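You operate a simulated robot arm through the tools that you are given. There is no shell and no other tool. Be economical: measure what you need, move in short steps, check, and stop when the job is done.

You run a simulated robot arm. Do the job below in one go: nothing can be reset, and whatever is moved stays where it is left.

## Task
Find what locks the fan out, clear it, then prove start and stop.
Fine: switch on; mode dial belongs on HAND; press only the reset whose red lamp is lit; run the fan up, stop it by the black button.

It is judged by the outcome, as a careful person would: the job done as asked, and still so three seconds after it is handed in. It fails if anything else is knocked over, pushed out of place, dropped, spilled or broken.

## Robot
A 7-joint arm with a two-finger parallel gripper on a trunk, on a base that drives. Base frame: it is fixed to the floor where the robot stands at the start and does not move with it; the origin is under the middle of the robot, x ahead of it, y to its left, z up. Units: mm, degrees, N and s.
With the tool pointing down near the work surface it reaches from about 260 to 720 mm from the robot's upright axis, wherever it stands. Its first joint turns from -166.0 to 166.0 degrees. Places, roughly: black button [500, -200, 900]; bleed valve knob [800, -800, 900]; blue button [500, -500, 900]; chill switch [500, -700, 900]; die dial [700, -1000, 900]; fan [800, 0, 900]; feed valve knob [800, -700, 900]; green button [500, -100, 900]; mode dial [500, -600, 900]; overload dial [500, -400, 900]; pressure dial [800, -600, 900]; range dial [700, 200, 900]; red dial [600, -600, 1000]; red rotary switch [500, 0, 900]; speed dial [500, -300, 900]; yellow button [700, -600, 900]. Payload 1.57 kg.
The tool frame sits at the grasp point between the pads (the TCP): z along the fingers, y along the line on which they close. The tips reach 30 mm beyond it. Largest opening 80 mm; finger width 17, thickness 12; the body of the gripper, 40 by 82 mm, starts 80 mm behind the TCP.
Orientation is that of the tool frame in the base frame, as [roll, pitch, yaw] about the fixed x, y, z axes, in that order (R = Rz(yaw) Ry(pitch) Rx(roll)). With the fingers straight down and closing along the base's y, the tool's x points along the base's -x, its y along +y and its z along -z.

## Interface
- The arm moves only by the tool jog_arm. Its argument "series" is a list of rows, each a list of 3 entries, a list of its own where there are three numbers: the shift along the tool's x, y, z in units of 300 mm (1.0 is 300 mm), then the turn, a rotation vector about the tool's x, y, z in units of 90 degrees (1.0 is 90 degrees), then the gripper command, from -1 (shut) to 1 (fully open), values between in proportion. In form: [[[x, y, z], [wx, wy, wz], gripper], ...]. A call has 1 to 20 rows; each row is the pose to reach, as a shift and turn from the pose commanded when the call began, along the tool's axes at that moment. A call with a number of a shift or a turn outside -1 to 1 is refused whole. A row lasts 0.2 s, in which the tool goes at most 50 mm and 8.6 degrees; a call with a longer step from one row to the next is refused whole, and so is a gripper value outside its range. A pose out of reach is approached as far as the arm can. The call stops where the force on the tool passes 90 N (or 10 N more than at its start, if that is more) or the arm is blocked; 0.2 s more then pass. Each finger travels about 72 mm/s and halts on what it meets, pressing with about 35 N; the grip force reading is that of the motor and also rises with nothing between the fingers. The clock runs only during rows and for 0.2 s after the last one: add rows that repeat a pose to give the fingers time. The reply holds the time, the measured pose of the TCP, the force on the tool along the base axes, the opening and the grip force, in the units named above and with some noise, with the torque about the TCP (base axes, N m) and any sound that the robot's microphone picked up, and new pictures: "views" is both (left out), scene, wrist or none.
- Cameras (640 x 400 px; columns grow to the right, rows downward): "scene" is now at [-15.9, 109.7, 1441.5]; the picture's right is [-0.32, -0.95, 0.00], its down [-0.45, 0.15, -0.88] and it looks along [0.83, -0.28, -0.48] (base axes); focal length 265 px, centre (320, 200). "wrist" rides on the gripper at [72, -7, -122] in the tool frame; the picture's right is [0.09, 1.00, 0.00], its down [-0.84, 0.08, -0.54] and it looks along [-0.54, 0.05, 0.84] (tool axes); focal length 238 px, centre (320, 200). There is no depth. A picture from a camera that has moved, and an enlarged one, comes with that camera's place and axes in the base frame and with its lens. The place of the scene camera against the robot may be out by one fixed shift of up to 25 mm in any direction.
- slide_trunk(by): slides the trunk up (or, below 0, down) by that many mm; the arm and the scene camera ride with it, the base frame stays. It gives what a move gives, with no picture.
- roll_base(legs): drives the robot by 1 to 6 legs, each [ahead, left, turn to the left] in mm, mm and degrees, along the robot's own axes; the way and the turn of a leg run together, so that a leg with both is an arc; at most 1500 mm and 180 degrees a leg. The arm and the cameras ride along, it lands a little off, and it stops where it bumps. It gives what a move gives, and a new picture of the scene camera.
- turn_head(pan, tilt): turns the head with the scene camera to pan (to the left, within 86 degrees either way) and tilt (down, from -29 to 69), counted from straight ahead of the robot. It gives what a move gives, and a new picture of the scene camera.
- enlarge(camera, box): a new picture of the part [left, top, right, bottom] of that camera's present view, enlarged. The clock stands still meanwhile.
- hand_in(): hands the job in; it is judged then, once.

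Go step by step. Nothing tells you exact positions but the pictures and the camera data: compare them with the known pose of the tool, close in by small moves and look again before you grip or let go. The budget is 120 turns and 260 pictures, counting those below and the enlarged ones. Unless the task says otherwise, let go and move clear before handing in, and close with one line.

The tools are called after "Request:" as name(argument=value, ...) on one line, values as JSON. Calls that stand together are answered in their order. jog_arm: Moves the arm, as the interface text tells. Its arguments: {"type":"object","properties":{"series":{"type":"array"},"views":{"type":"string","enum":["both","scene","wrist","none"]}},"required":["series"]} The other tools are called the same way: slide_trunk (by) slides the trunk up or down; roll_base (legs) drives the base; turn_head (pan, tilt) turns the head that bears the scene camera; enlarge (camera, box) takes an enlarged picture of a part of a camera's view; hand_in () hands the job in.

At the start:

```text
time: 0.0
ee_pos: [342.6, -212.6, 1178.2]
orientation: [-179.9, -0.1, 180.0]
contact_force: [0.9, 0.1, -0.3]
wrist_torque: [0.01, -0.02, 0.0]
opening: 80.0
grasp_force: 0.1
trunk travel left (down, up): [-75.0, 40.0]
robot x, y, heading: [-0.9, 1.9, 0.1]
head pan, tilt: [-18.9, 28.6]
```

scene: 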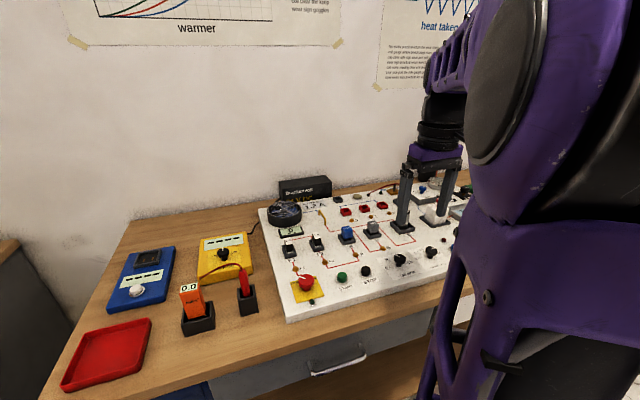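
wrist: 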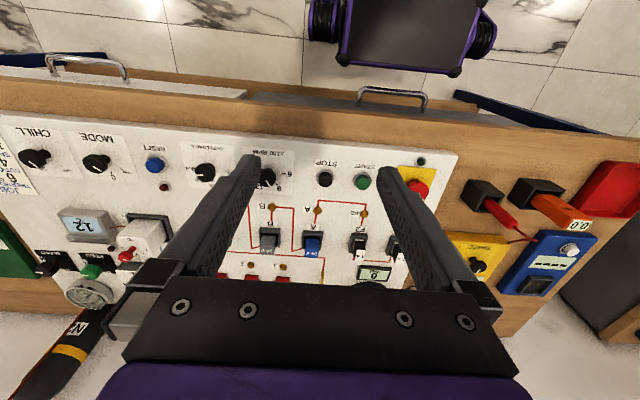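

I see the panel with a red rotary switch, start/stop buttons, dials and relays below the gripper. I'll enlarge both views to read labels and lamps.

Request:
enlarge(camera="wrist", box=[0, 100, 240, 250])

Request:
enlarge(camera="wrist", box=[230, 130, 470, 280])

Request:
enlarge(camera="scene", box=[250, 170, 480, 320])

```text
2.67 times, centred on (120, 175) of wrist
camera zoom: at [269.9, -218.6, 1301.2], right [-0.09, 1.0, 0.0], down [0.84, 0.08, 0.54], along [0.54, 0.05, -0.84], focal length 636 px, centre (853, 267)
```

zoom: 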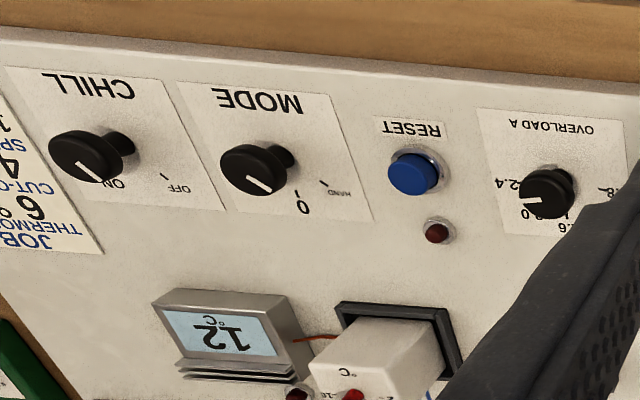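

```text
2.67 times, centred on (350, 205) of wrist
camera zoom: at [269.9, -218.6, 1301.2], right [-0.09, 1.0, 0.0], down [0.84, 0.08, 0.54], along [0.54, 0.05, -0.84], focal length 636 px, centre (240, 187)
```

zoom: 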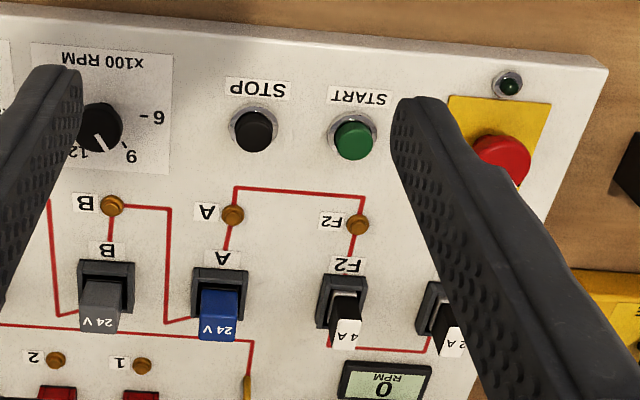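

```text
2.67 times, centred on (365, 245) of scene
camera zoom: at [-15.9, 109.7, 1441.5], right [-0.32, -0.95, 0.0], down [-0.45, 0.15, -0.88], along [0.83, -0.28, -0.48], focal length 707 px, centre (200, 80)
```

zoom: 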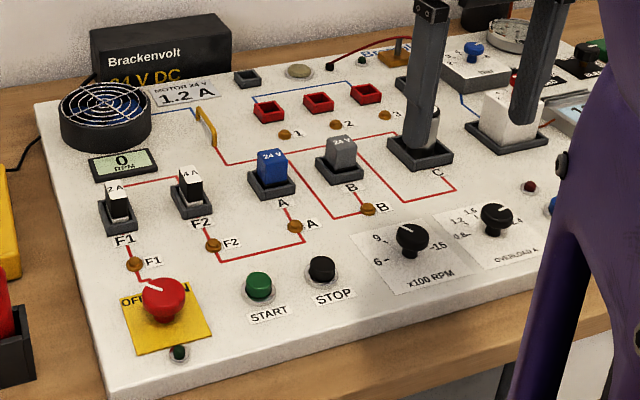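

The panel extends far to the right; I'll look there with the head and shift the arm left out of the view.

Request:
jog_arm(series=[[[0, 0.16, 0], [0, 0, 0], 1], [[0, 0.32, 0], [0, 0, 0], 1], [[0, 0.48, 0], [0, 0, 0], 1], [[0, 0.64, 0], [0, 0, 0], 1], [[0, 0.8, 0], [0, 0, 0], 1], [[0, 0.95, 0], [0, 0, 0], 1], [[0, 0.95, 0], [0, 0, 0], 1]], views="wrist")

Request:
turn_head(pan=-45, tilt=30)

```text
time: 1.6
ee_pos: [345.7, 71.7, 1169.2]
orientation: [179.9, -1.7, 180.0]
contact_force: [-0.1, 0.6, -0.8]
wrist_torque: [0.01, 0.02, -0.01]
opening: 80.1
grasp_force: 0.1
trunk travel left (down, up): [-75.0, 40.0]
robot x, y, heading: [2.1, -2.5, 0.0]
head pan, tilt: [-18.9, 28.6]
camera wrist: at [277.7, 65.3, 1293.7], right [-0.09, 1.0, 0.0], down [0.85, 0.08, 0.52], along [0.52, 0.05, -0.86], focal length 238 px, centre (320, 200)
```

wrist: 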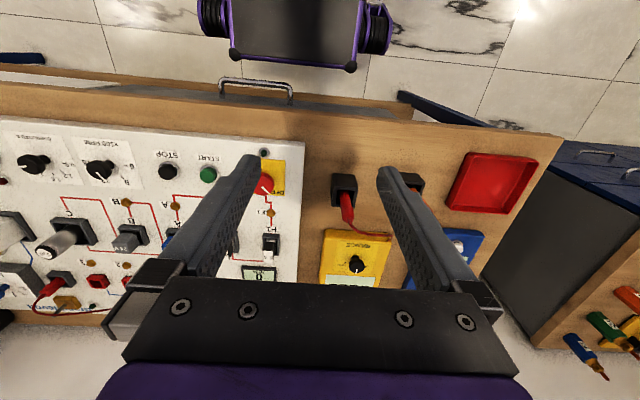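

```text
time: 2.5
ee_pos: [343.7, 70.7, 1178.8]
orientation: [-180.0, -0.1, -179.9]
contact_force: [-0.2, 0.0, 0.0]
wrist_torque: [-0.01, -0.03, 0.03]
opening: 80.3
grasp_force: 0.0
trunk travel left (down, up): [-75.0, 40.0]
robot x, y, heading: [-3.8, -4.9, 0.1]
head pan, tilt: [-45.0, 30.0]
camera scene: at [-34.3, 77.0, 1445.7], right [-0.68, -0.74, 0.0], down [-0.32, 0.3, -0.9], along [0.66, -0.61, -0.44], focal length 265 px, centre (320, 200)
```

scene: 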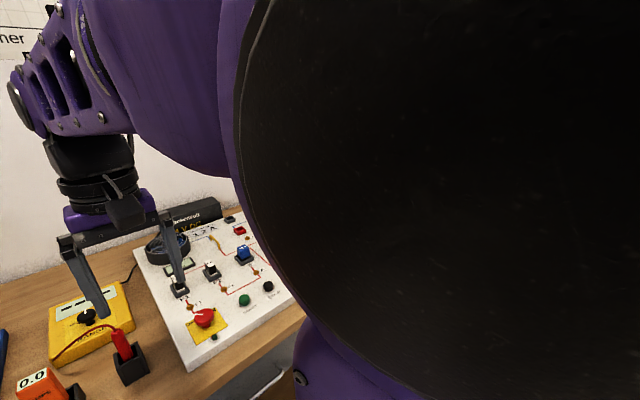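

The shoulder blocks the right side, so I'll strafe right in front of the panel and look straight ahead.

Request:
roll_base(legs=[[0, -550, 0]])

Request:
turn_head(pan=0, tilt=35)

Request:
jog_arm(series=[[[0, 0, 0], [0, 0, 0], 1]], views="wrist")

```text
time: 8.2
ee_pos: [344.0, -473.9, 1179.5]
orientation: [180.0, 0.0, -179.6]
contact_force: [0.2, 0.2, -0.1]
wrist_torque: [-0.03, 0.01, -0.02]
opening: 80.0
grasp_force: 0.1
trunk travel left (down, up): [-75.0, 40.0]
robot x, y, heading: [-1.6, -541.3, 0.3]
head pan, tilt: [-45.0, 30.0]
camera scene: at [-36.1, -471.1, 1444.9], right [-0.7, -0.71, 0.0], down [-0.32, 0.31, -0.9], along [0.64, -0.63, -0.45], focal length 265 px, centre (320, 200)
```

scene: 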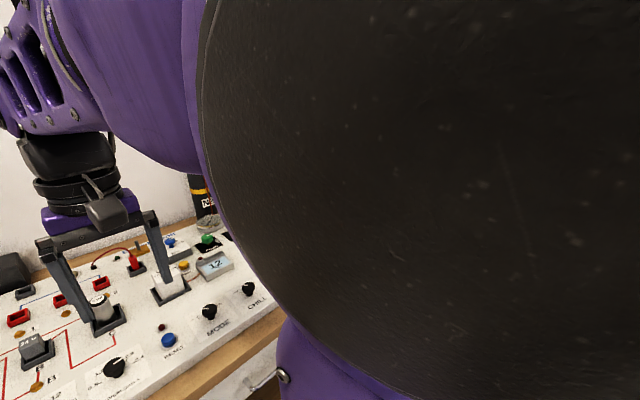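

```text
time: 9.4
ee_pos: [344.7, -473.2, 1177.2]
orientation: [179.9, -0.6, -179.8]
contact_force: [0.4, 0.1, 0.5]
wrist_torque: [-0.02, 0.02, -0.01]
opening: 80.0
grasp_force: 0.0
trunk travel left (down, up): [-75.0, 40.0]
robot x, y, heading: [1.4, -545.0, 0.0]
head pan, tilt: [0.0, 35.0]
camera scene: at [-32.2, -466.5, 1443.5], right [-0.65, -0.76, 0.0], down [-0.35, 0.3, -0.89], along [0.67, -0.58, -0.46], focal length 265 px, centre (320, 200)
```

scene: 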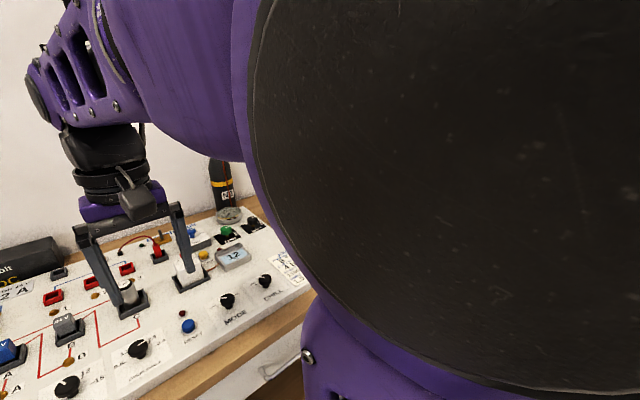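

```text
time: 9.8
ee_pos: [344.6, -472.3, 1176.1]
orientation: [180.0, -0.6, -179.7]
contact_force: [-0.6, -0.4, 0.2]
wrist_torque: [0.02, 0.0, 0.01]
opening: 80.1
grasp_force: 0.1
trunk travel left (down, up): [-75.0, 40.0]
robot x, y, heading: [1.9, -543.0, 0.3]
head pan, tilt: [0.0, 35.0]
camera wrist: at [274.4, -479.5, 1298.2], right [-0.1, 1.0, 0.0], down [0.84, 0.08, 0.53], along [0.53, 0.05, -0.85], focal length 238 px, centre (320, 200)
```

wrist: 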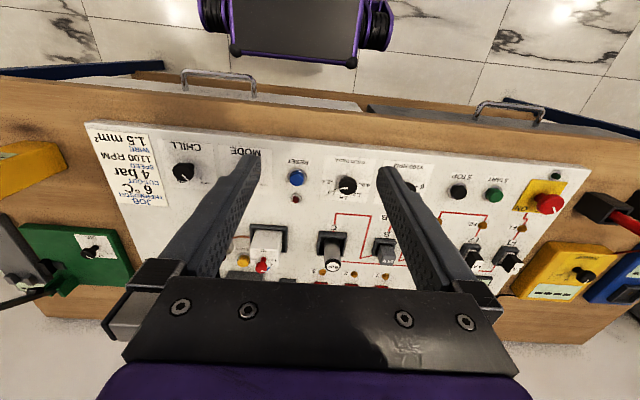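

The whole panel now shows; enlarging for labels, lamps and pointers.

Request:
enlarge(camera="scene", box=[130, 180, 330, 305])

Request:
enlarge(camera="scene", box=[0, 240, 240, 390])

Request:
enlarge(camera="wrist", box=[80, 120, 320, 270])

```text
3.20 times, centred on (230, 242) of scene
camera zoom: at [-32.0, -466.3, 1443.5], right [-0.65, -0.76, 0.0], down [-0.35, 0.3, -0.89], along [0.67, -0.58, -0.46], focal length 848 px, centre (608, 64)
```

zoom: 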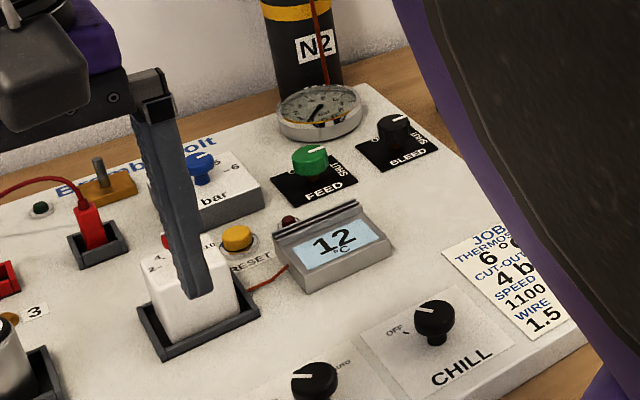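

```text
2.67 times, centred on (120, 315) of scene
camera zoom: at [-32.0, -466.3, 1443.5], right [-0.65, -0.76, 0.0], down [-0.35, 0.3, -0.89], along [0.67, -0.58, -0.46], focal length 707 px, centre (853, -107)
```

zoom: 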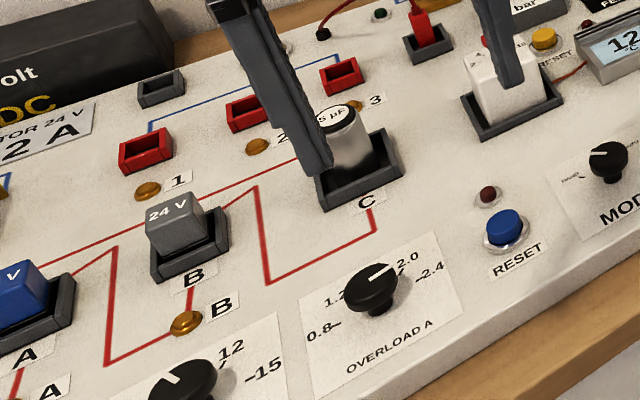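

```text
2.67 times, centred on (200, 195) of wrist
camera zoom: at [274.4, -479.5, 1298.2], right [-0.1, 1.0, 0.0], down [0.84, 0.08, 0.53], along [0.53, 0.05, -0.85], focal length 636 px, centre (640, 213)
```

zoom: 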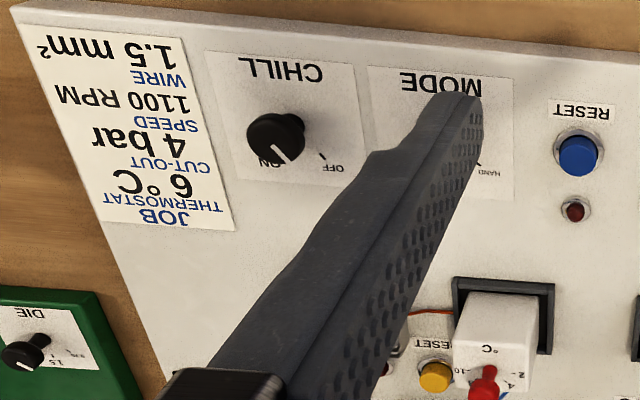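

Both resets' lamps are dark now, presumably because the main switch is off. I'll move to y≈-300, from where the switch, buttons and mode dial are all in reach, and hover over the red switch.

Request:
roll_base(legs=[[0, 245, 0]])

Request:
jog_arm(series=[[[-0.07, 0.1, 0.035], [0, 0, 0], 1], [[-0.14, 0.2, 0.07], [0, 0, 0], 1], [[-0.21, 0.3, 0.1], [0, 0, 0], 1], [[-0.28, 0.4, 0.14], [0, 0, 0], 1], [[-0.35, 0.5, 0.17], [0, 0, 0], 1], [[-0.41, 0.6, 0.21], [0, 0, 0], 1], [[-0.48, 0.7, 0.24], [0, 0, 0], 1], [[-0.52, 0.76, 0.26], [0, 0, 0], 1], [[-0.52, 0.76, 0.26], [0, 0, 0], 1], [[-0.52, 0.76, 0.26], [0, 0, 0], 1]])

```text
time: 12.7
ee_pos: [344.4, -233.9, 1175.7]
orientation: [180.0, -0.8, -179.7]
contact_force: [-0.2, 0.1, 0.5]
wrist_torque: [0.01, 0.04, -0.01]
opening: 80.0
grasp_force: 0.0
trunk travel left (down, up): [-75.0, 40.0]
robot x, y, heading: [0.9, -304.0, 0.3]
head pan, tilt: [0.0, 35.0]
camera scene: at [-32.3, -226.3, 1443.3], right [-0.64, -0.77, 0.0], down [-0.35, 0.29, -0.89], along [0.68, -0.57, -0.46], focal length 265 px, centre (320, 200)
```

scene: 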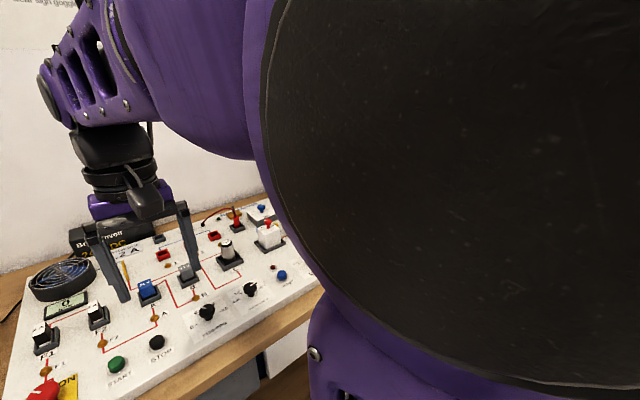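

```text
time: 14.9
ee_pos: [498.5, -4.1, 1096.9]
orientation: [180.0, -0.7, -179.7]
contact_force: [-0.4, -0.6, 0.0]
wrist_torque: [-0.02, -0.02, 0.03]
opening: 80.1
grasp_force: 0.1
trunk travel left (down, up): [-75.0, 40.0]
robot x, y, heading: [0.3, -308.1, 0.6]
head pan, tilt: [0.0, 35.0]
camera scene: at [-14.5, -167.4, 1431.5], right [0.0, -1.0, 0.0], down [-0.57, 0.0, -0.82], along [0.82, 0.0, -0.57], focal length 265 px, centre (320, 200)
camera wrist: at [427.8, -10.8, 1218.8], right [-0.1, 1.0, 0.0], down [0.84, 0.08, 0.53], along [0.53, 0.05, -0.85], focal length 238 px, centre (320, 200)
```

scene: 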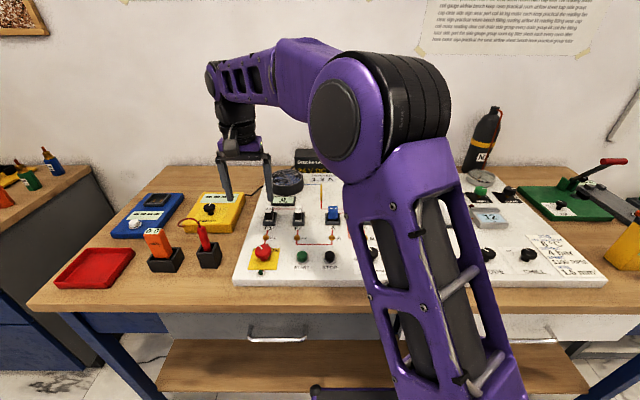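
wrist: 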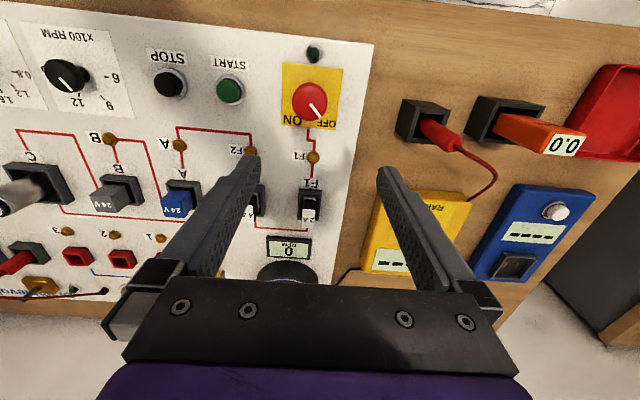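

The red switch knob comes out near (478, -18, 918), pointing at OFF. Taking a closer look at its pointer and shape.

Request:
enlarge(camera="wrist", box=[262, 35, 358, 195])

Request:
enlarge(camera="scene", box=[232, 190, 360, 280])

```text
2.50 times, centred on (310, 115) of wrist
camera zoom: at [427.8, -10.8, 1218.8], right [-0.1, 1.0, 0.0], down [0.84, 0.08, 0.53], along [0.53, 0.05, -0.85], focal length 596 px, centre (345, 412)
```

zoom: 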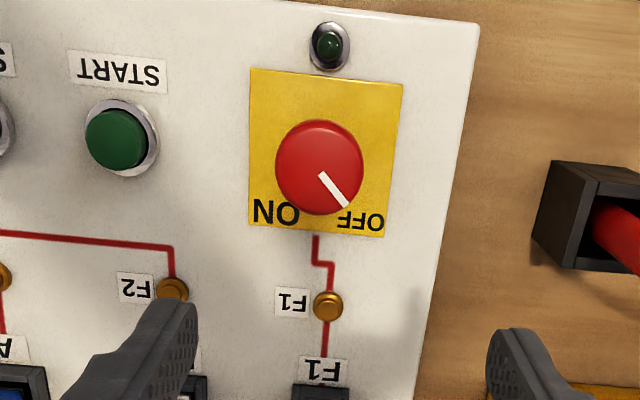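

```text
4.44 times, centred on (296, 235) of scene
camera zoom: at [-14.5, -167.4, 1431.5], right [0.0, -1.0, 0.0], down [-0.57, 0.0, -0.82], along [0.82, 0.0, -0.57], focal length 1178 px, centre (427, 44)
```

zoom: 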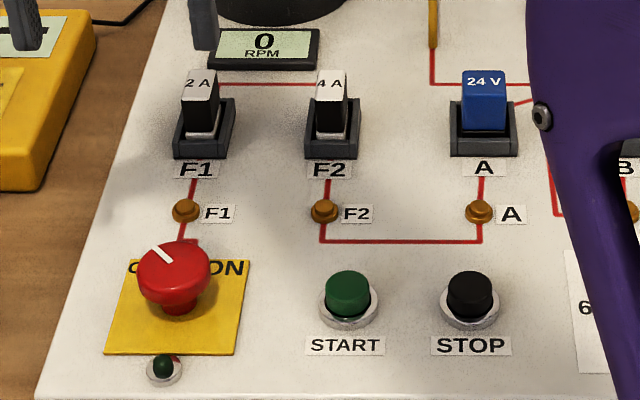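

The switch is a 44 mm mushroom knob needing about 85° clockwise. I'll come down over it with the fingers pre-turned -45° and check the centring.

Request:
jog_arm(series=[[[0.02, -0.01, 0.07], [0, 0, -0.09], 1], [[0.04, -0.02, 0.14], [0, 0, -0.18], 1], [[0.05, -0.03, 0.21], [0, 0, -0.27], 1], [[0.068, -0.047, 0.28], [0, 0, -0.36], 1], [[0.068, -0.047, 0.34], [0, 0, -0.45], 1], [[0.068, -0.047, 0.34], [0, 0, -0.45], 1]])

```text
time: 16.3
ee_pos: [476.0, -18.4, 993.6]
orientation: [179.5, -0.6, -139.1]
contact_force: [0.3, -0.5, -0.4]
wrist_torque: [-0.02, -0.03, -0.02]
opening: 80.1
grasp_force: 0.0
trunk travel left (down, up): [-75.0, 40.0]
robot x, y, heading: [1.4, -307.1, -0.1]
head pan, tilt: [0.0, 35.0]
camera scene: at [-14.4, -167.3, 1431.5], right [0.0, -1.0, 0.0], down [-0.57, 0.0, -0.82], along [0.82, 0.0, -0.57], focal length 265 px, centre (320, 200)
camera wrist: at [427.8, -70.2, 1114.8], right [-0.72, 0.69, 0.01], down [0.59, 0.61, 0.53], along [0.36, 0.39, -0.84], focal length 238 px, centre (320, 200)
```

scene: 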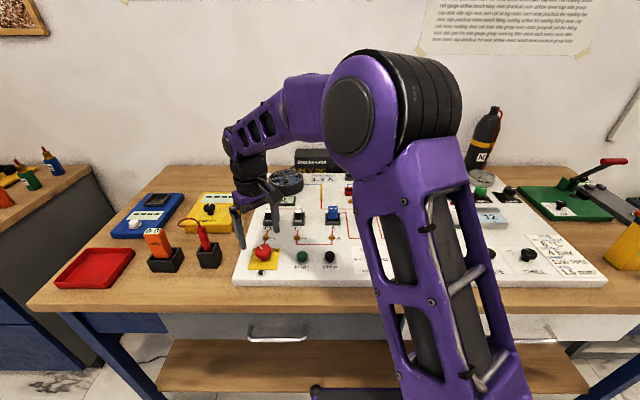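
wrist: 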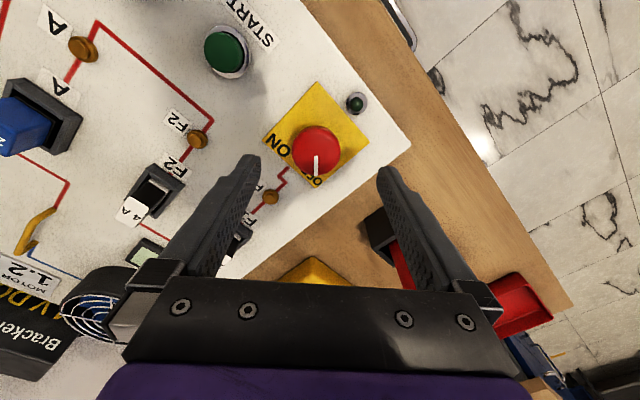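

The knob is centred under the TCP. Descending to z≈930.

Request:
jog_arm(series=[[[0, 0, 0.1], [0, 0, 0], 1], [[0, 0, 0.17], [0, 0, 0], 1], [[0, 0, 0.21], [0, 0, 0], 1], [[0, 0, 0.21], [0, 0, 0], 1]])

Request:
enlarge(camera="scene", box=[220, 190, 320, 290])

```text
time: 17.3
ee_pos: [472.6, -18.4, 929.6]
orientation: [179.5, -0.6, -139.2]
contact_force: [0.5, 0.0, -0.7]
wrist_torque: [-0.03, -0.05, 0.02]
opening: 79.9
grasp_force: 0.0
trunk travel left (down, up): [-75.0, 40.0]
robot x, y, heading: [-3.2, -310.9, 0.3]
head pan, tilt: [0.0, 35.0]
camera scene: at [-14.5, -167.3, 1431.5], right [0.0, -1.0, 0.0], down [-0.57, 0.0, -0.82], along [0.82, 0.0, -0.57], focal length 265 px, centre (320, 200)
camera wrist: at [426.0, -70.4, 1051.6], right [-0.72, 0.69, 0.01], down [0.59, 0.61, 0.53], along [0.36, 0.39, -0.85], focal length 238 px, centre (320, 200)
```

scene: 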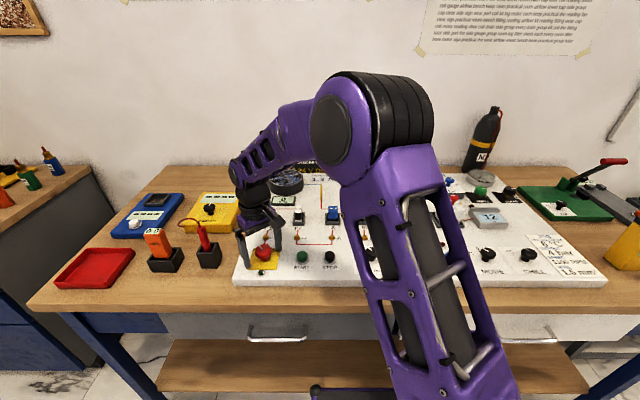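
wrist: 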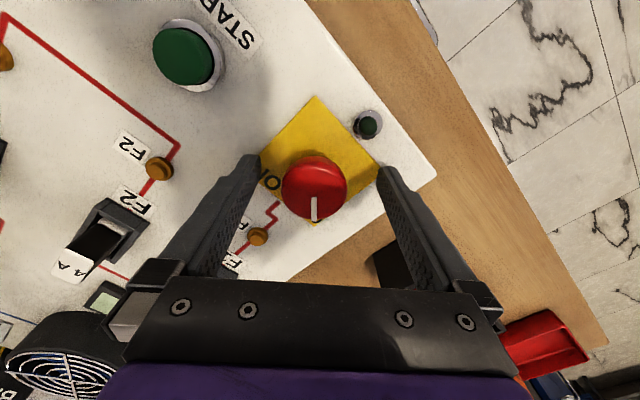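

```text
4.00 times, centred on (270, 240) of scene
camera zoom: at [-14.5, -167.3, 1431.5], right [0.0, -1.0, 0.0], down [-0.57, 0.0, -0.82], along [0.82, 0.0, -0.57], focal length 1060 px, centre (520, 40)
```

zoom: 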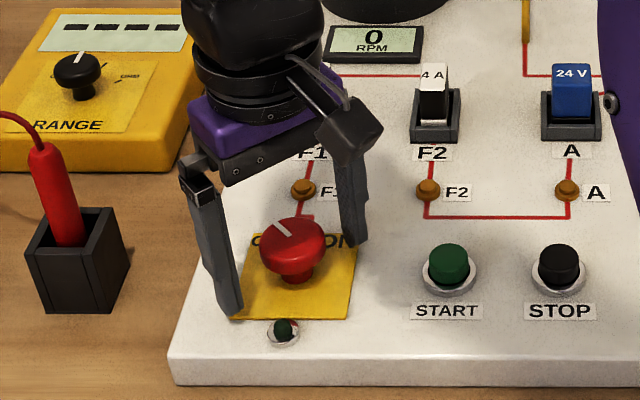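

Centred well enough. Closing on the knob and turning it clockwise about 85°.

Request:
jog_arm(series=[[[0, -0.008, 0.015], [0, 0, 0], 1], [[0, -0.008, 0.015], [0, 0, 0], -1], [[0, -0.008, 0.015], [0, 0, 0], -1], [[0, -0.008, 0.015], [0, 0, 0], -1], [[0, -0.008, 0.015], [0, 0, 0], -1], [[0, -0.008, 0.015], [0, 0, 0.09], -1], [[0, -0.008, 0.015], [0, 0, 0.18], -1], [[0, -0.008, 0.015], [0, 0, 0.27], -1], [[0, -0.008, 0.015], [0, 0, 0.36], -1], [[0, -0.008, 0.015], [0, 0, 0.45], -1], [[0, -0.008, 0.015], [0, 0, 0.54], -1], [[0, -0.008, 0.015], [0, 0, 0.63], -1], [[0, -0.008, 0.015], [0, 0, 0.72], -1], [[0, -0.008, 0.015], [0, 0, 0.81], -1], [[0, -0.008, 0.015], [0, 0, 0.9], -1], [[0, -0.008, 0.015], [0, 0, 0.95], -1], [[0, -0.008, 0.015], [0, 0, 0.95], -1]])

Request:
enlarge(camera="scene", box=[220, 190, 320, 290])

```text
time: 20.9
ee_pos: [476.5, -13.3, 925.8]
orientation: [-179.6, -0.7, 135.4]
contact_force: [8.9, 42.4, -11.1]
wrist_torque: [0.5, 0.4, 0.22]
opening: 41.2
grasp_force: 44.9
trunk travel left (down, up): [-75.0, 40.0]
robot x, y, heading: [-2.1, -304.1, 0.5]
head pan, tilt: [0.0, 35.0]
camera scene: at [-13.1, -163.6, 1431.0], right [0.0, -1.0, 0.0], down [-0.57, -0.01, -0.82], along [0.82, 0.0, -0.57], focal length 265 px, centre (320, 200)
camera wrist: at [422.3, 31.7, 1048.0], right [0.63, 0.77, 0.0], down [0.66, -0.53, 0.53], along [0.41, -0.34, -0.85], focal length 238 px, centre (320, 200)
```

scene: 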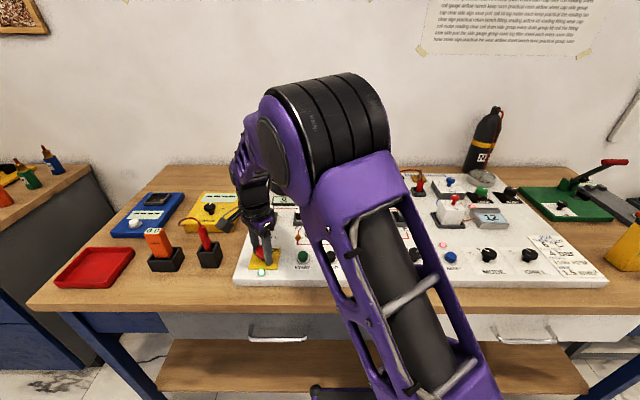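
wrist: 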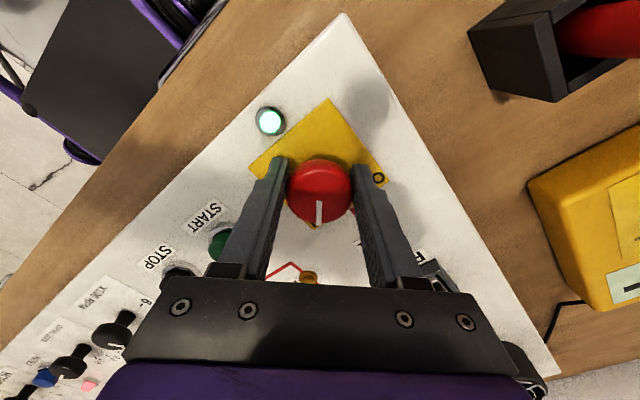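

```text
4.00 times, centred on (270, 240) of scene
camera zoom: at [-13.1, -163.6, 1431.0], right [0.0, -1.0, 0.0], down [-0.57, -0.01, -0.82], along [0.82, 0.0, -0.57], focal length 1060 px, centre (520, 40)
```

zoom: 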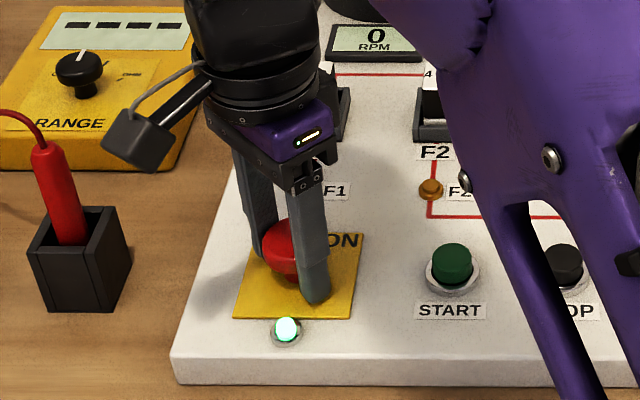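

The green lamp is lit: power is on, and the lamp near the blue RESET now glows. Releasing and rising.

Request:
jog_arm(series=[[[0, 0, 0], [0, 0, 0], 1], [[0, 0, 0], [0, 0, 0], 1], [[0, 0, 0], [0, 0, 0], 1], [[0, 0, -0.1], [0, 0, 0], 1], [[0, 0, -0.25], [0, 0, -0.09], 1], [[0, 0, -0.4], [0, 0, -0.18], 1], [[0, 0, -0.5], [0, 0, -0.27], 1], [[0, 0, -0.5], [0, 0, -0.36], 1], [[0, 0, -0.5], [0, 0, -0.45], 1], [[0, 0, -0.5], [0, 0, -0.5], 1], [[0, 0, -0.5], [0, 0, -0.5], 1]])

Request:
enlarge(camera="scene", box=[410, 170, 610, 290])

```text
time: 23.3
ee_pos: [477.9, -21.1, 1076.6]
orientation: [180.0, -0.8, -179.6]
contact_force: [0.4, -0.3, 0.9]
wrist_torque: [-0.01, 0.03, 0.03]
opening: 79.8
grasp_force: 0.0
trunk travel left (down, up): [-75.0, 40.0]
robot x, y, heading: [-1.0, -305.9, 0.2]
head pan, tilt: [0.0, 35.0]
camera scene: at [-14.5, -167.4, 1431.5], right [0.0, -1.0, 0.0], down [-0.57, 0.0, -0.82], along [0.82, 0.0, -0.57], focal length 265 px, centre (320, 200)
camera wrist: at [408.4, -27.8, 1198.9], right [-0.1, 1.0, 0.0], down [0.84, 0.08, 0.53], along [0.53, 0.05, -0.85], focal length 238 px, centre (320, 200)
```

scene: 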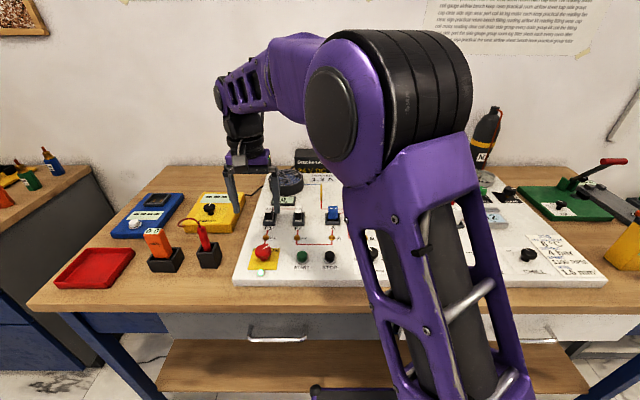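
wrist: 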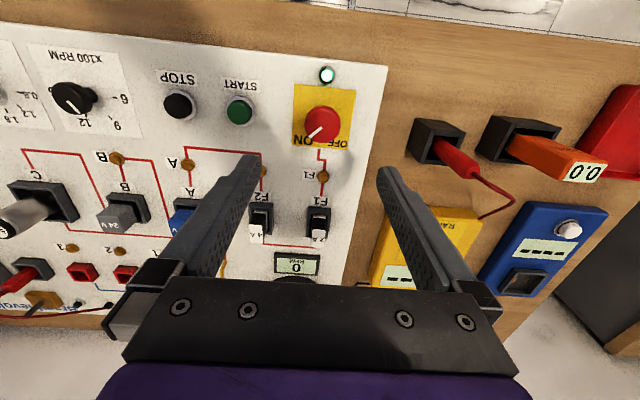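

```text
3.20 times, centred on (510, 230) of scene
camera zoom: at [-14.5, -167.4, 1431.5], right [0.0, -1.0, 0.0], down [-0.57, 0.0, -0.82], along [0.82, 0.0, -0.57], focal length 848 px, centre (-288, 104)
```

zoom: 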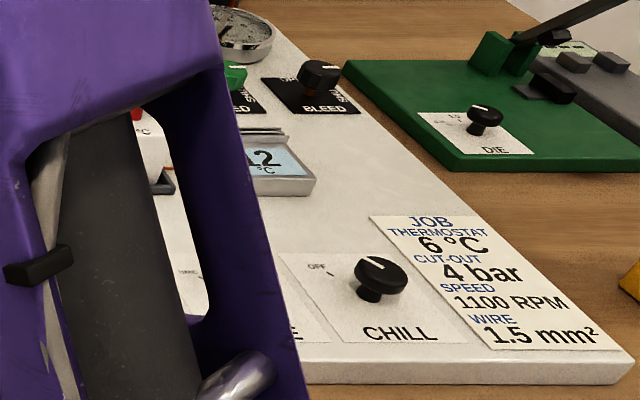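

Switch is at ON. Moving across toward the reset and mode dial at the right.

Request:
jog_arm(series=[[[0, -0.15, 0], [0, 0, 0], 1], [[0, -0.3, 0], [0, 0, 0], 1], [[0, -0.45, 0], [0, 0, 0], 1], [[0, -0.6, 0], [0, 0, 0], 1], [[0, -0.75, 0], [0, 0, 0], 1], [[0, -0.9, 0], [0, 0, 0], 1], [[0, -1, 0], [0, 0, 0], 1]], views="none")

Request:
jog_arm(series=[[[0, -0.15, 0], [0, 0, 0], 1], [[0, -0.3, 0], [0, 0, 0], 1], [[0, -0.45, 0], [0, 0, 0], 1], [[0, -0.6, 0], [0, 0, 0], 1], [[0, -0.6, 0], [0, 0, 0], 1], [[0, -0.6, 0], [0, 0, 0], 1]])

Request:
enlarge(camera="wrist", box=[160, 20, 480, 220])

```text
time: 24.9
ee_pos: [480.7, -321.0, 1076.3]
orientation: [-180.0, -0.7, -179.8]
contact_force: [0.3, 0.3, -0.3]
wrist_torque: [0.02, 0.0, 0.0]
opening: 80.1
grasp_force: 0.2
trunk travel left (down, up): [-75.0, 40.0]
robot x, y, heading: [-4.2, -305.6, 0.1]
head pan, tilt: [0.0, 35.0]
```

```text
time: 26.3
ee_pos: [483.2, -501.2, 1076.5]
orientation: [-180.0, -0.7, -179.7]
contact_force: [-0.4, -0.3, 0.5]
wrist_torque: [-0.01, 0.03, 0.07]
opening: 80.1
grasp_force: 0.0
trunk travel left (down, up): [-75.0, 40.0]
robot x, y, heading: [-2.2, -307.2, 0.5]
head pan, tilt: [0.0, 35.0]
camera scene: at [-14.5, -167.4, 1431.5], right [0.0, -1.0, 0.0], down [-0.57, 0.0, -0.82], along [0.82, 0.0, -0.57], focal length 265 px, centre (320, 200)
camera wrist: at [412.7, -507.3, 1198.5], right [-0.1, 1.0, 0.0], down [0.84, 0.08, 0.53], along [0.53, 0.05, -0.85], focal length 238 px, centre (320, 200)
```

scene: 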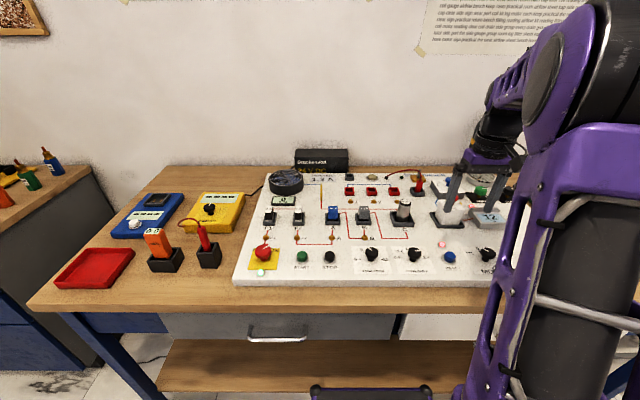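
wrist: 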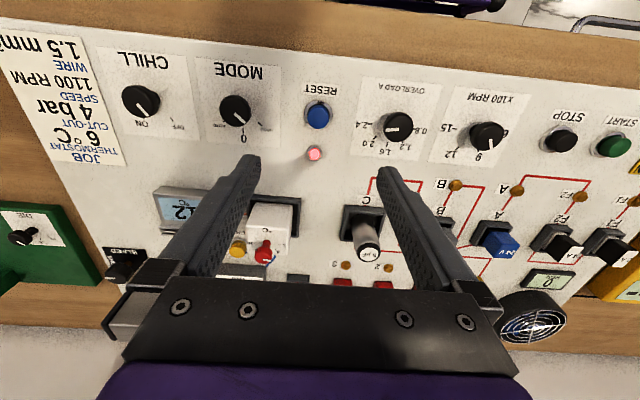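

```text
2.00 times, centred on (320, 120) of wrist
camera zoom: at [412.7, -507.3, 1198.5], right [-0.1, 1.0, 0.0], down [0.84, 0.08, 0.53], along [0.53, 0.05, -0.85], focal length 477 px, centre (320, 360)
```

zoom: 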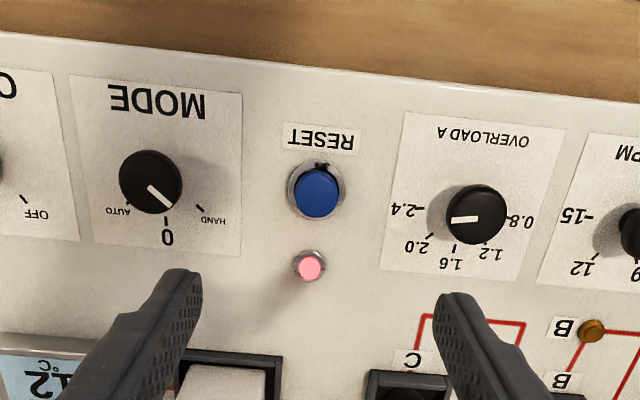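

Only the blue RESET's lamp is lit. The mode pointer needs an unambiguous look, so I'll hover over it.

Request:
jog_arm(series=[[[0, -0.15, 0], [0, 0, 0], 1], [[0.06, -0.3, 0.05], [0, 0, 0], 1], [[0.06, -0.34, 0.1], [0, 0, 0], 1], [[0.06, -0.34, 0.1], [0, 0, 0], 1]], views="none")

Request:
enlarge(camera="wrist", box=[200, 20, 440, 170])

```text
refused: row 2 steps farther than a row can; nothing moved
```

```text
2.67 times, centred on (320, 95) of wrist
camera zoom: at [412.7, -507.3, 1198.5], right [-0.1, 1.0, 0.0], down [0.84, 0.08, 0.53], along [0.53, 0.05, -0.85], focal length 636 px, centre (320, 480)
```

zoom: 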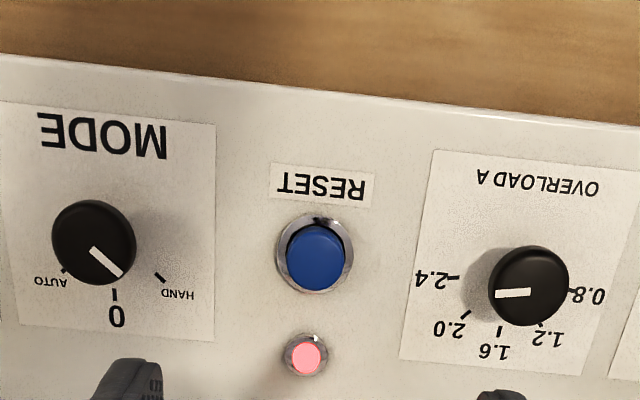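

The step was too long and nothing moved; repeating in smaller steps.

Request:
jog_arm(series=[[[0, -0.12, 0], [0, 0, 0], 1], [[0.02, -0.24, 0.04], [0, 0, 0], 1], [[0.04, -0.34, 0.08], [0, 0, 0], 1], [[0.04, -0.34, 0.1], [0, 0, 0], 1], [[0.04, -0.34, 0.1], [0, 0, 0], 1]], views="none")

Request:
enlarge(camera="wrist", box=[240, 50, 400, 150])

```text
time: 27.5
ee_pos: [469.2, -604.0, 1043.6]
orientation: [-179.9, -0.8, -179.8]
contact_force: [0.1, -0.2, -0.1]
wrist_torque: [-0.03, 0.0, 0.03]
opening: 80.1
grasp_force: 0.1
trunk travel left (down, up): [-75.0, 40.0]
robot x, y, heading: [-0.6, -305.6, 0.7]
head pan, tilt: [0.0, 35.0]
```

```text
4.00 times, centred on (320, 100) of wrist
camera zoom: at [399.2, -610.5, 1167.1], right [-0.1, 1.0, 0.0], down [0.84, 0.08, 0.53], along [0.53, 0.05, -0.85], focal length 953 px, centre (320, 600)
```

zoom: 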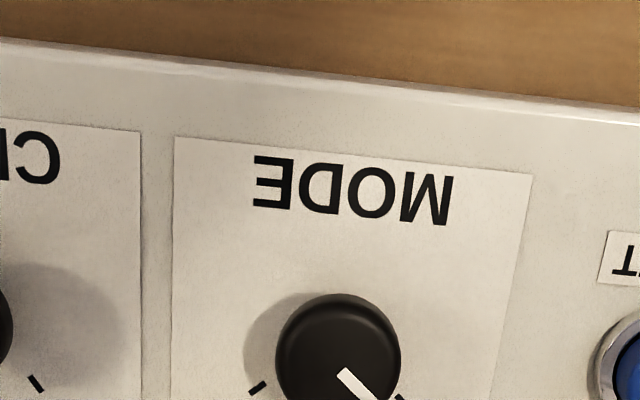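

Request:
enlarge(camera="wrist", box=[260, 100, 380, 175])

```text
5.33 times, centred on (320, 138) of wrist
camera zoom: at [399.2, -610.5, 1167.1], right [-0.1, 1.0, 0.0], down [0.84, 0.08, 0.53], along [0.53, 0.05, -0.85], focal length 1271 px, centre (320, 533)
```

zoom: 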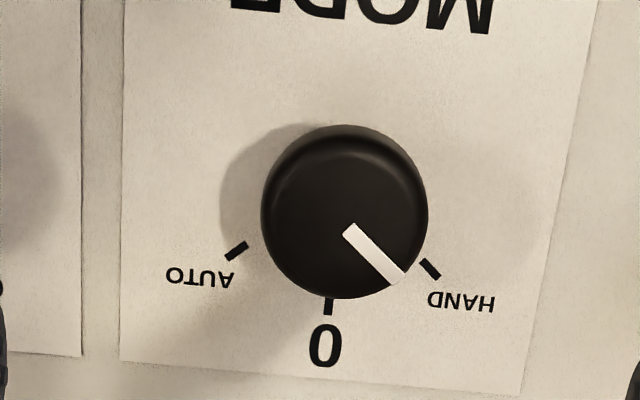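

The pointer lies on HAND already (tick and pointer share ~45°), so the dial stays. Now to the blue RESET with fingers closed, hovering to check alignment.

Request:
jog_arm(series=[[[0, 0.13, 0], [0, 0, 0], -1], [[-0.03, 0.26, 0], [0, 0, 0], -1], [[-0.03, 0.333, 0.08], [0, 0, 0], -1], [[-0.03, 0.333, 0.2], [0, 0, 0], -1], [[-0.03, 0.333, 0.28], [0, 0, 0], -1], [[-0.03, 0.333, 0.28], [0, 0, 0], -1], [[-0.03, 0.333, 0.28], [0, 0, 0], -1]])

Request:
enlarge(camera="scene", box=[380, 180, 540, 280])

```text
time: 29.1
ee_pos: [477.6, -502.1, 961.8]
orientation: [-179.9, -0.8, -179.7]
contact_force: [0.0, 0.7, 0.6]
wrist_torque: [0.0, -0.01, 0.01]
opening: 0.0
grasp_force: 21.4
trunk travel left (down, up): [-75.0, 40.0]
robot x, y, heading: [3.6, -305.6, 0.6]
head pan, tilt: [0.0, 35.0]
camera scene: at [-14.5, -167.4, 1431.5], right [0.0, -1.0, 0.0], down [-0.57, 0.0, -0.82], along [0.82, 0.0, -0.57], focal length 265 px, centre (320, 200)
camera wrist: at [407.9, -510.4, 1084.1], right [-0.1, 1.0, 0.0], down [0.84, 0.08, 0.53], along [0.53, 0.05, -0.85], focal length 238 px, centre (320, 200)
```

scene: 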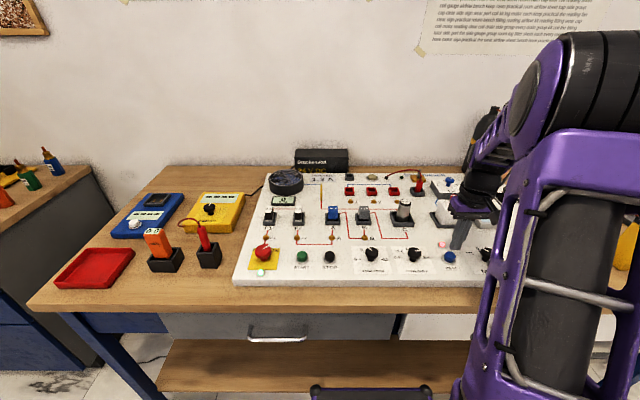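
wrist: 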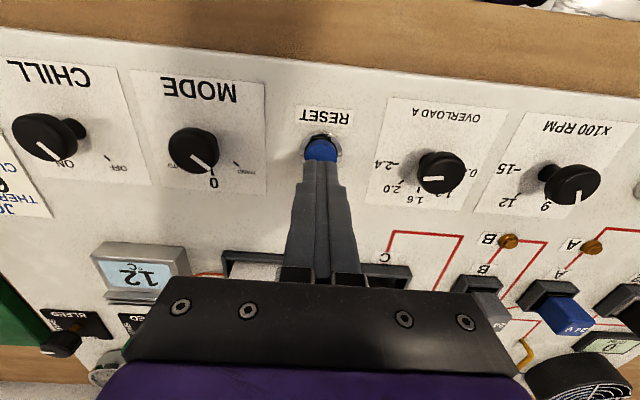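

```text
4.00 times, centred on (460, 230) of scene
camera zoom: at [-14.5, -167.4, 1431.5], right [0.0, -1.0, 0.0], down [-0.57, 0.0, -0.82], along [0.82, 0.0, -0.57], focal length 1060 px, centre (-240, 80)
```

zoom: 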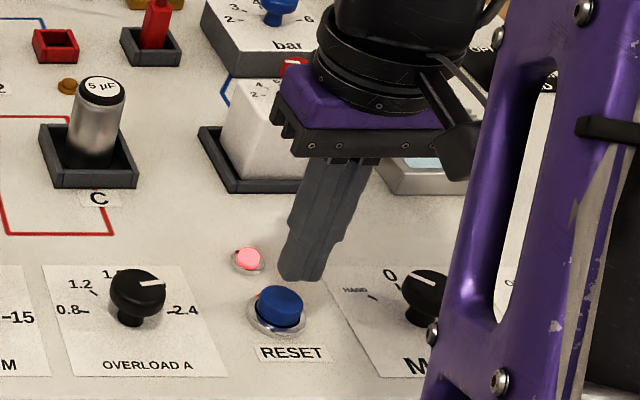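

The lit lamp sits beside blue RESET and the button is beneath the tips. Descending gently.

Request:
jog_arm(series=[[[-0.006, 0, 0.05], [0, 0, 0], -1], [[-0.006, 0, 0.1], [0, 0, 0], -1], [[-0.006, 0, 0.1], [0, 0, 0], -1]], views="wrist")

Request:
enlarge(camera="scene", box=[400, 210, 500, 280])

```text
time: 29.9
ee_pos: [478.6, -503.8, 931.4]
orientation: [-180.0, -0.6, -179.7]
contact_force: [0.0, 0.8, 11.6]
wrist_torque: [0.04, -0.05, -0.03]
opening: 0.3
grasp_force: 21.5
trunk travel left (down, up): [-75.0, 40.0]
robot x, y, heading: [0.6, -305.3, 0.3]
head pan, tilt: [0.0, 35.0]
heard: click
camera wrist: at [408.1, -510.2, 1054.5], right [-0.1, 1.0, 0.0], down [0.84, 0.08, 0.53], along [0.53, 0.05, -0.85], focal length 238 px, centre (320, 200)
```

wrist: 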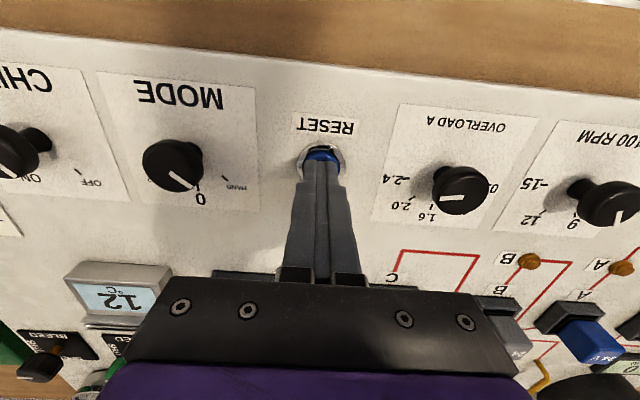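

```text
5.71 times, centred on (450, 245) of scene
camera zoom: at [-15.2, -167.0, 1431.6], right [0.0, -1.0, 0.0], down [-0.57, 0.0, -0.82], along [0.82, 0.0, -0.57], focal length 1514 px, centre (-423, -57)
```

zoom: 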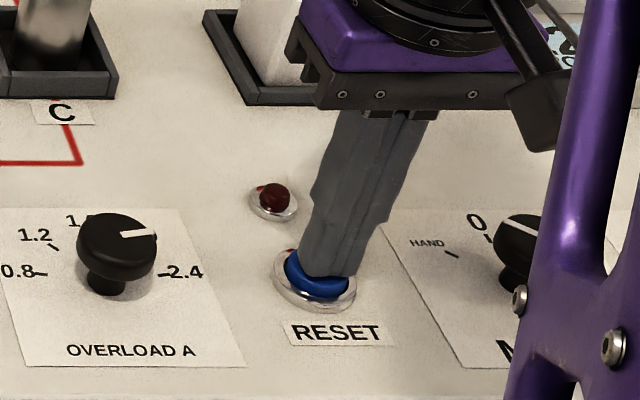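

Click heard and the red lamp is out. Rising and heading to START, about (478, -119).

Request:
jog_arm(series=[[[0, 0, -0.12], [0, 0, 0], -1], [[0, 0, -0.26], [0, 0, 0], -1], [[0, 0.15, -0.26], [0, 0, 0], -1], [[0, 0.3, -0.26], [0, 0, 0], -1], [[0, 0.45, -0.26], [0, 0, 0], -1], [[0, 0.6, -0.26], [0, 0, 0], -1], [[0, 0.75, -0.26], [0, 0, 0], -1], [[0, 0.9, -0.26], [0, 0, 0], -1], [[0, 1, -0.26], [0, 0, 0], -1]], views="none")

Request:
jog_arm(series=[[[0, 0.15, 0], [0, 0, 0], -1], [[0, 0.28, 0.05], [0, 0, 0], -1], [[0, 0.28, 0.15], [0, 0, 0], -1], [[0, 0.28, 0.15], [0, 0, 0], -1], [[0, 0.28, 0.15], [0, 0, 0], -1]], views="wrist")

Request:
enlarge(camera="scene", box=[240, 180, 400, 280])

```text
time: 31.9
ee_pos: [478.2, -203.0, 1010.3]
orientation: [180.0, -0.7, -179.7]
contact_force: [0.0, -0.3, -1.2]
wrist_torque: [0.04, 0.02, 0.02]
opening: 0.0
grasp_force: 20.8
trunk travel left (down, up): [-75.0, 40.0]
robot x, y, heading: [-0.8, -306.8, 0.3]
head pan, tilt: [0.0, 35.0]
```

```text
time: 33.1
ee_pos: [478.9, -121.3, 964.0]
orientation: [-180.0, -0.8, -179.7]
contact_force: [0.4, 0.5, 0.9]
wrist_torque: [0.01, 0.0, -0.03]
opening: 0.2
grasp_force: 21.3
trunk travel left (down, up): [-75.0, 40.0]
robot x, y, heading: [0.1, -310.4, 0.2]
head pan, tilt: [0.0, 35.0]
camera wrist: at [407.7, -127.8, 1087.1], right [-0.1, 1.0, 0.0], down [0.84, 0.08, 0.53], along [0.53, 0.05, -0.85], focal length 238 px, centre (320, 200)
```

wrist: 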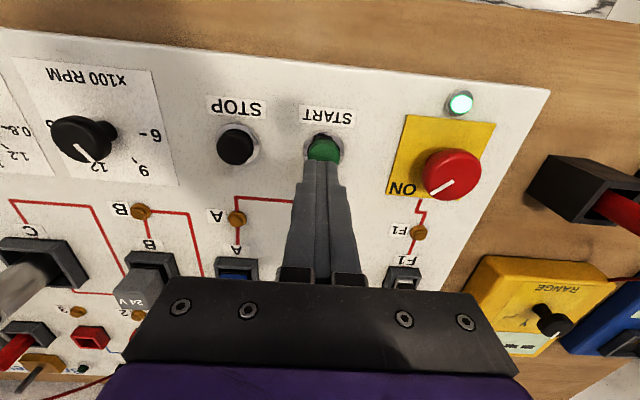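

```text
4.00 times, centred on (320, 230) of scene
camera zoom: at [-14.5, -167.4, 1431.5], right [0.0, -1.0, 0.0], down [-0.57, 0.0, -0.82], along [0.82, 0.0, -0.57], focal length 1060 px, centre (320, 80)
```

zoom: 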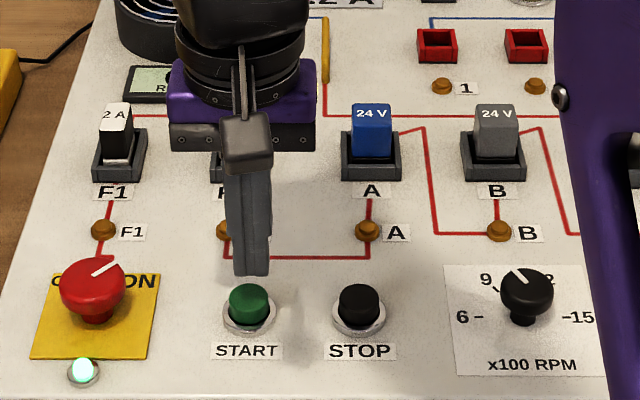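

START is right beneath the tips; pressing it.

Request:
jog_arm(series=[[[0, 0.006, 0.06], [0, 0, 0], -1], [[0, 0.006, 0.11], [0, 0, 0], -1], [[0, 0.006, 0.11], [0, 0, 0], -1]], views="none")

Request:
jog_arm(series=[[[0, 0, -0.1], [0, 0, 0], -1], [[0, 0, -0.2], [0, 0, 0], -1], [[0, 0, -0.2], [0, 0, 0], -1], [[0, -0.12, -0.2], [0, 0, 0], -1], [[0, -0.23, -0.2], [0, 0, 0], -1], [[0, -0.23, -0.2], [0, 0, 0], -1], [[0, -0.23, -0.2], [0, 0, 0], -1], [[0, -0.23, -0.2], [0, 0, 0], -1]], views="wrist")

Request:
enlarge(camera="scene", box=[240, 160, 400, 280])

```text
time: 33.9
ee_pos: [478.3, -119.5, 932.5]
orientation: [179.9, -0.5, -179.8]
contact_force: [-0.3, -0.3, 6.7]
wrist_torque: [-0.01, -0.09, 0.02]
opening: 0.1
grasp_force: 21.5
trunk travel left (down, up): [-75.0, 40.0]
robot x, y, heading: [2.1, -306.8, 0.3]
head pan, tilt: [0.0, 35.0]
heard: click
```

```text
time: 35.7
ee_pos: [477.6, -187.6, 990.3]
orientation: [180.0, -0.9, -179.7]
contact_force: [0.2, -0.9, 0.4]
wrist_torque: [0.02, 0.0, 0.0]
opening: 0.0
grasp_force: 21.2
trunk travel left (down, up): [-75.0, 40.0]
robot x, y, heading: [-0.4, -303.9, 0.5]
head pan, tilt: [0.0, 35.0]
camera wrist: at [407.6, -193.6, 1114.2], right [-0.1, 1.0, 0.0], down [0.84, 0.08, 0.53], along [0.53, 0.05, -0.85], focal length 238 px, centre (320, 200)
```

wrist: 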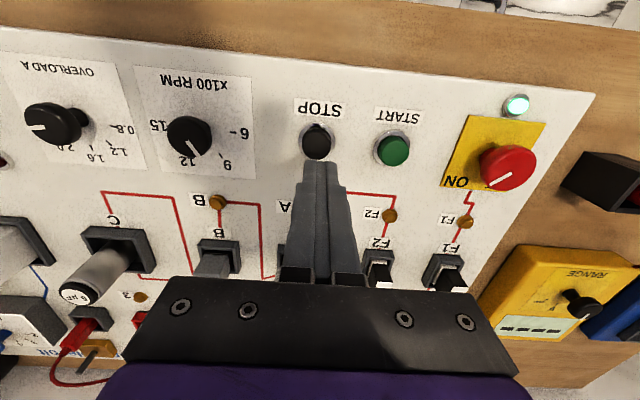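

```text
3.33 times, centred on (320, 220) of scene
camera zoom: at [-14.5, -167.4, 1431.5], right [0.0, -1.0, 0.0], down [-0.57, 0.0, -0.82], along [0.82, 0.0, -0.57], focal length 884 px, centre (320, 133)
```

zoom: 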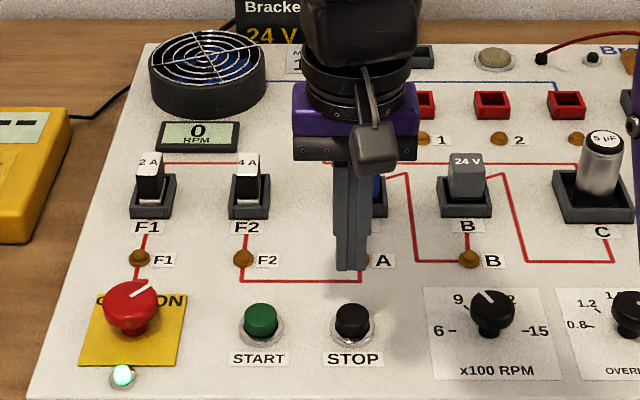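

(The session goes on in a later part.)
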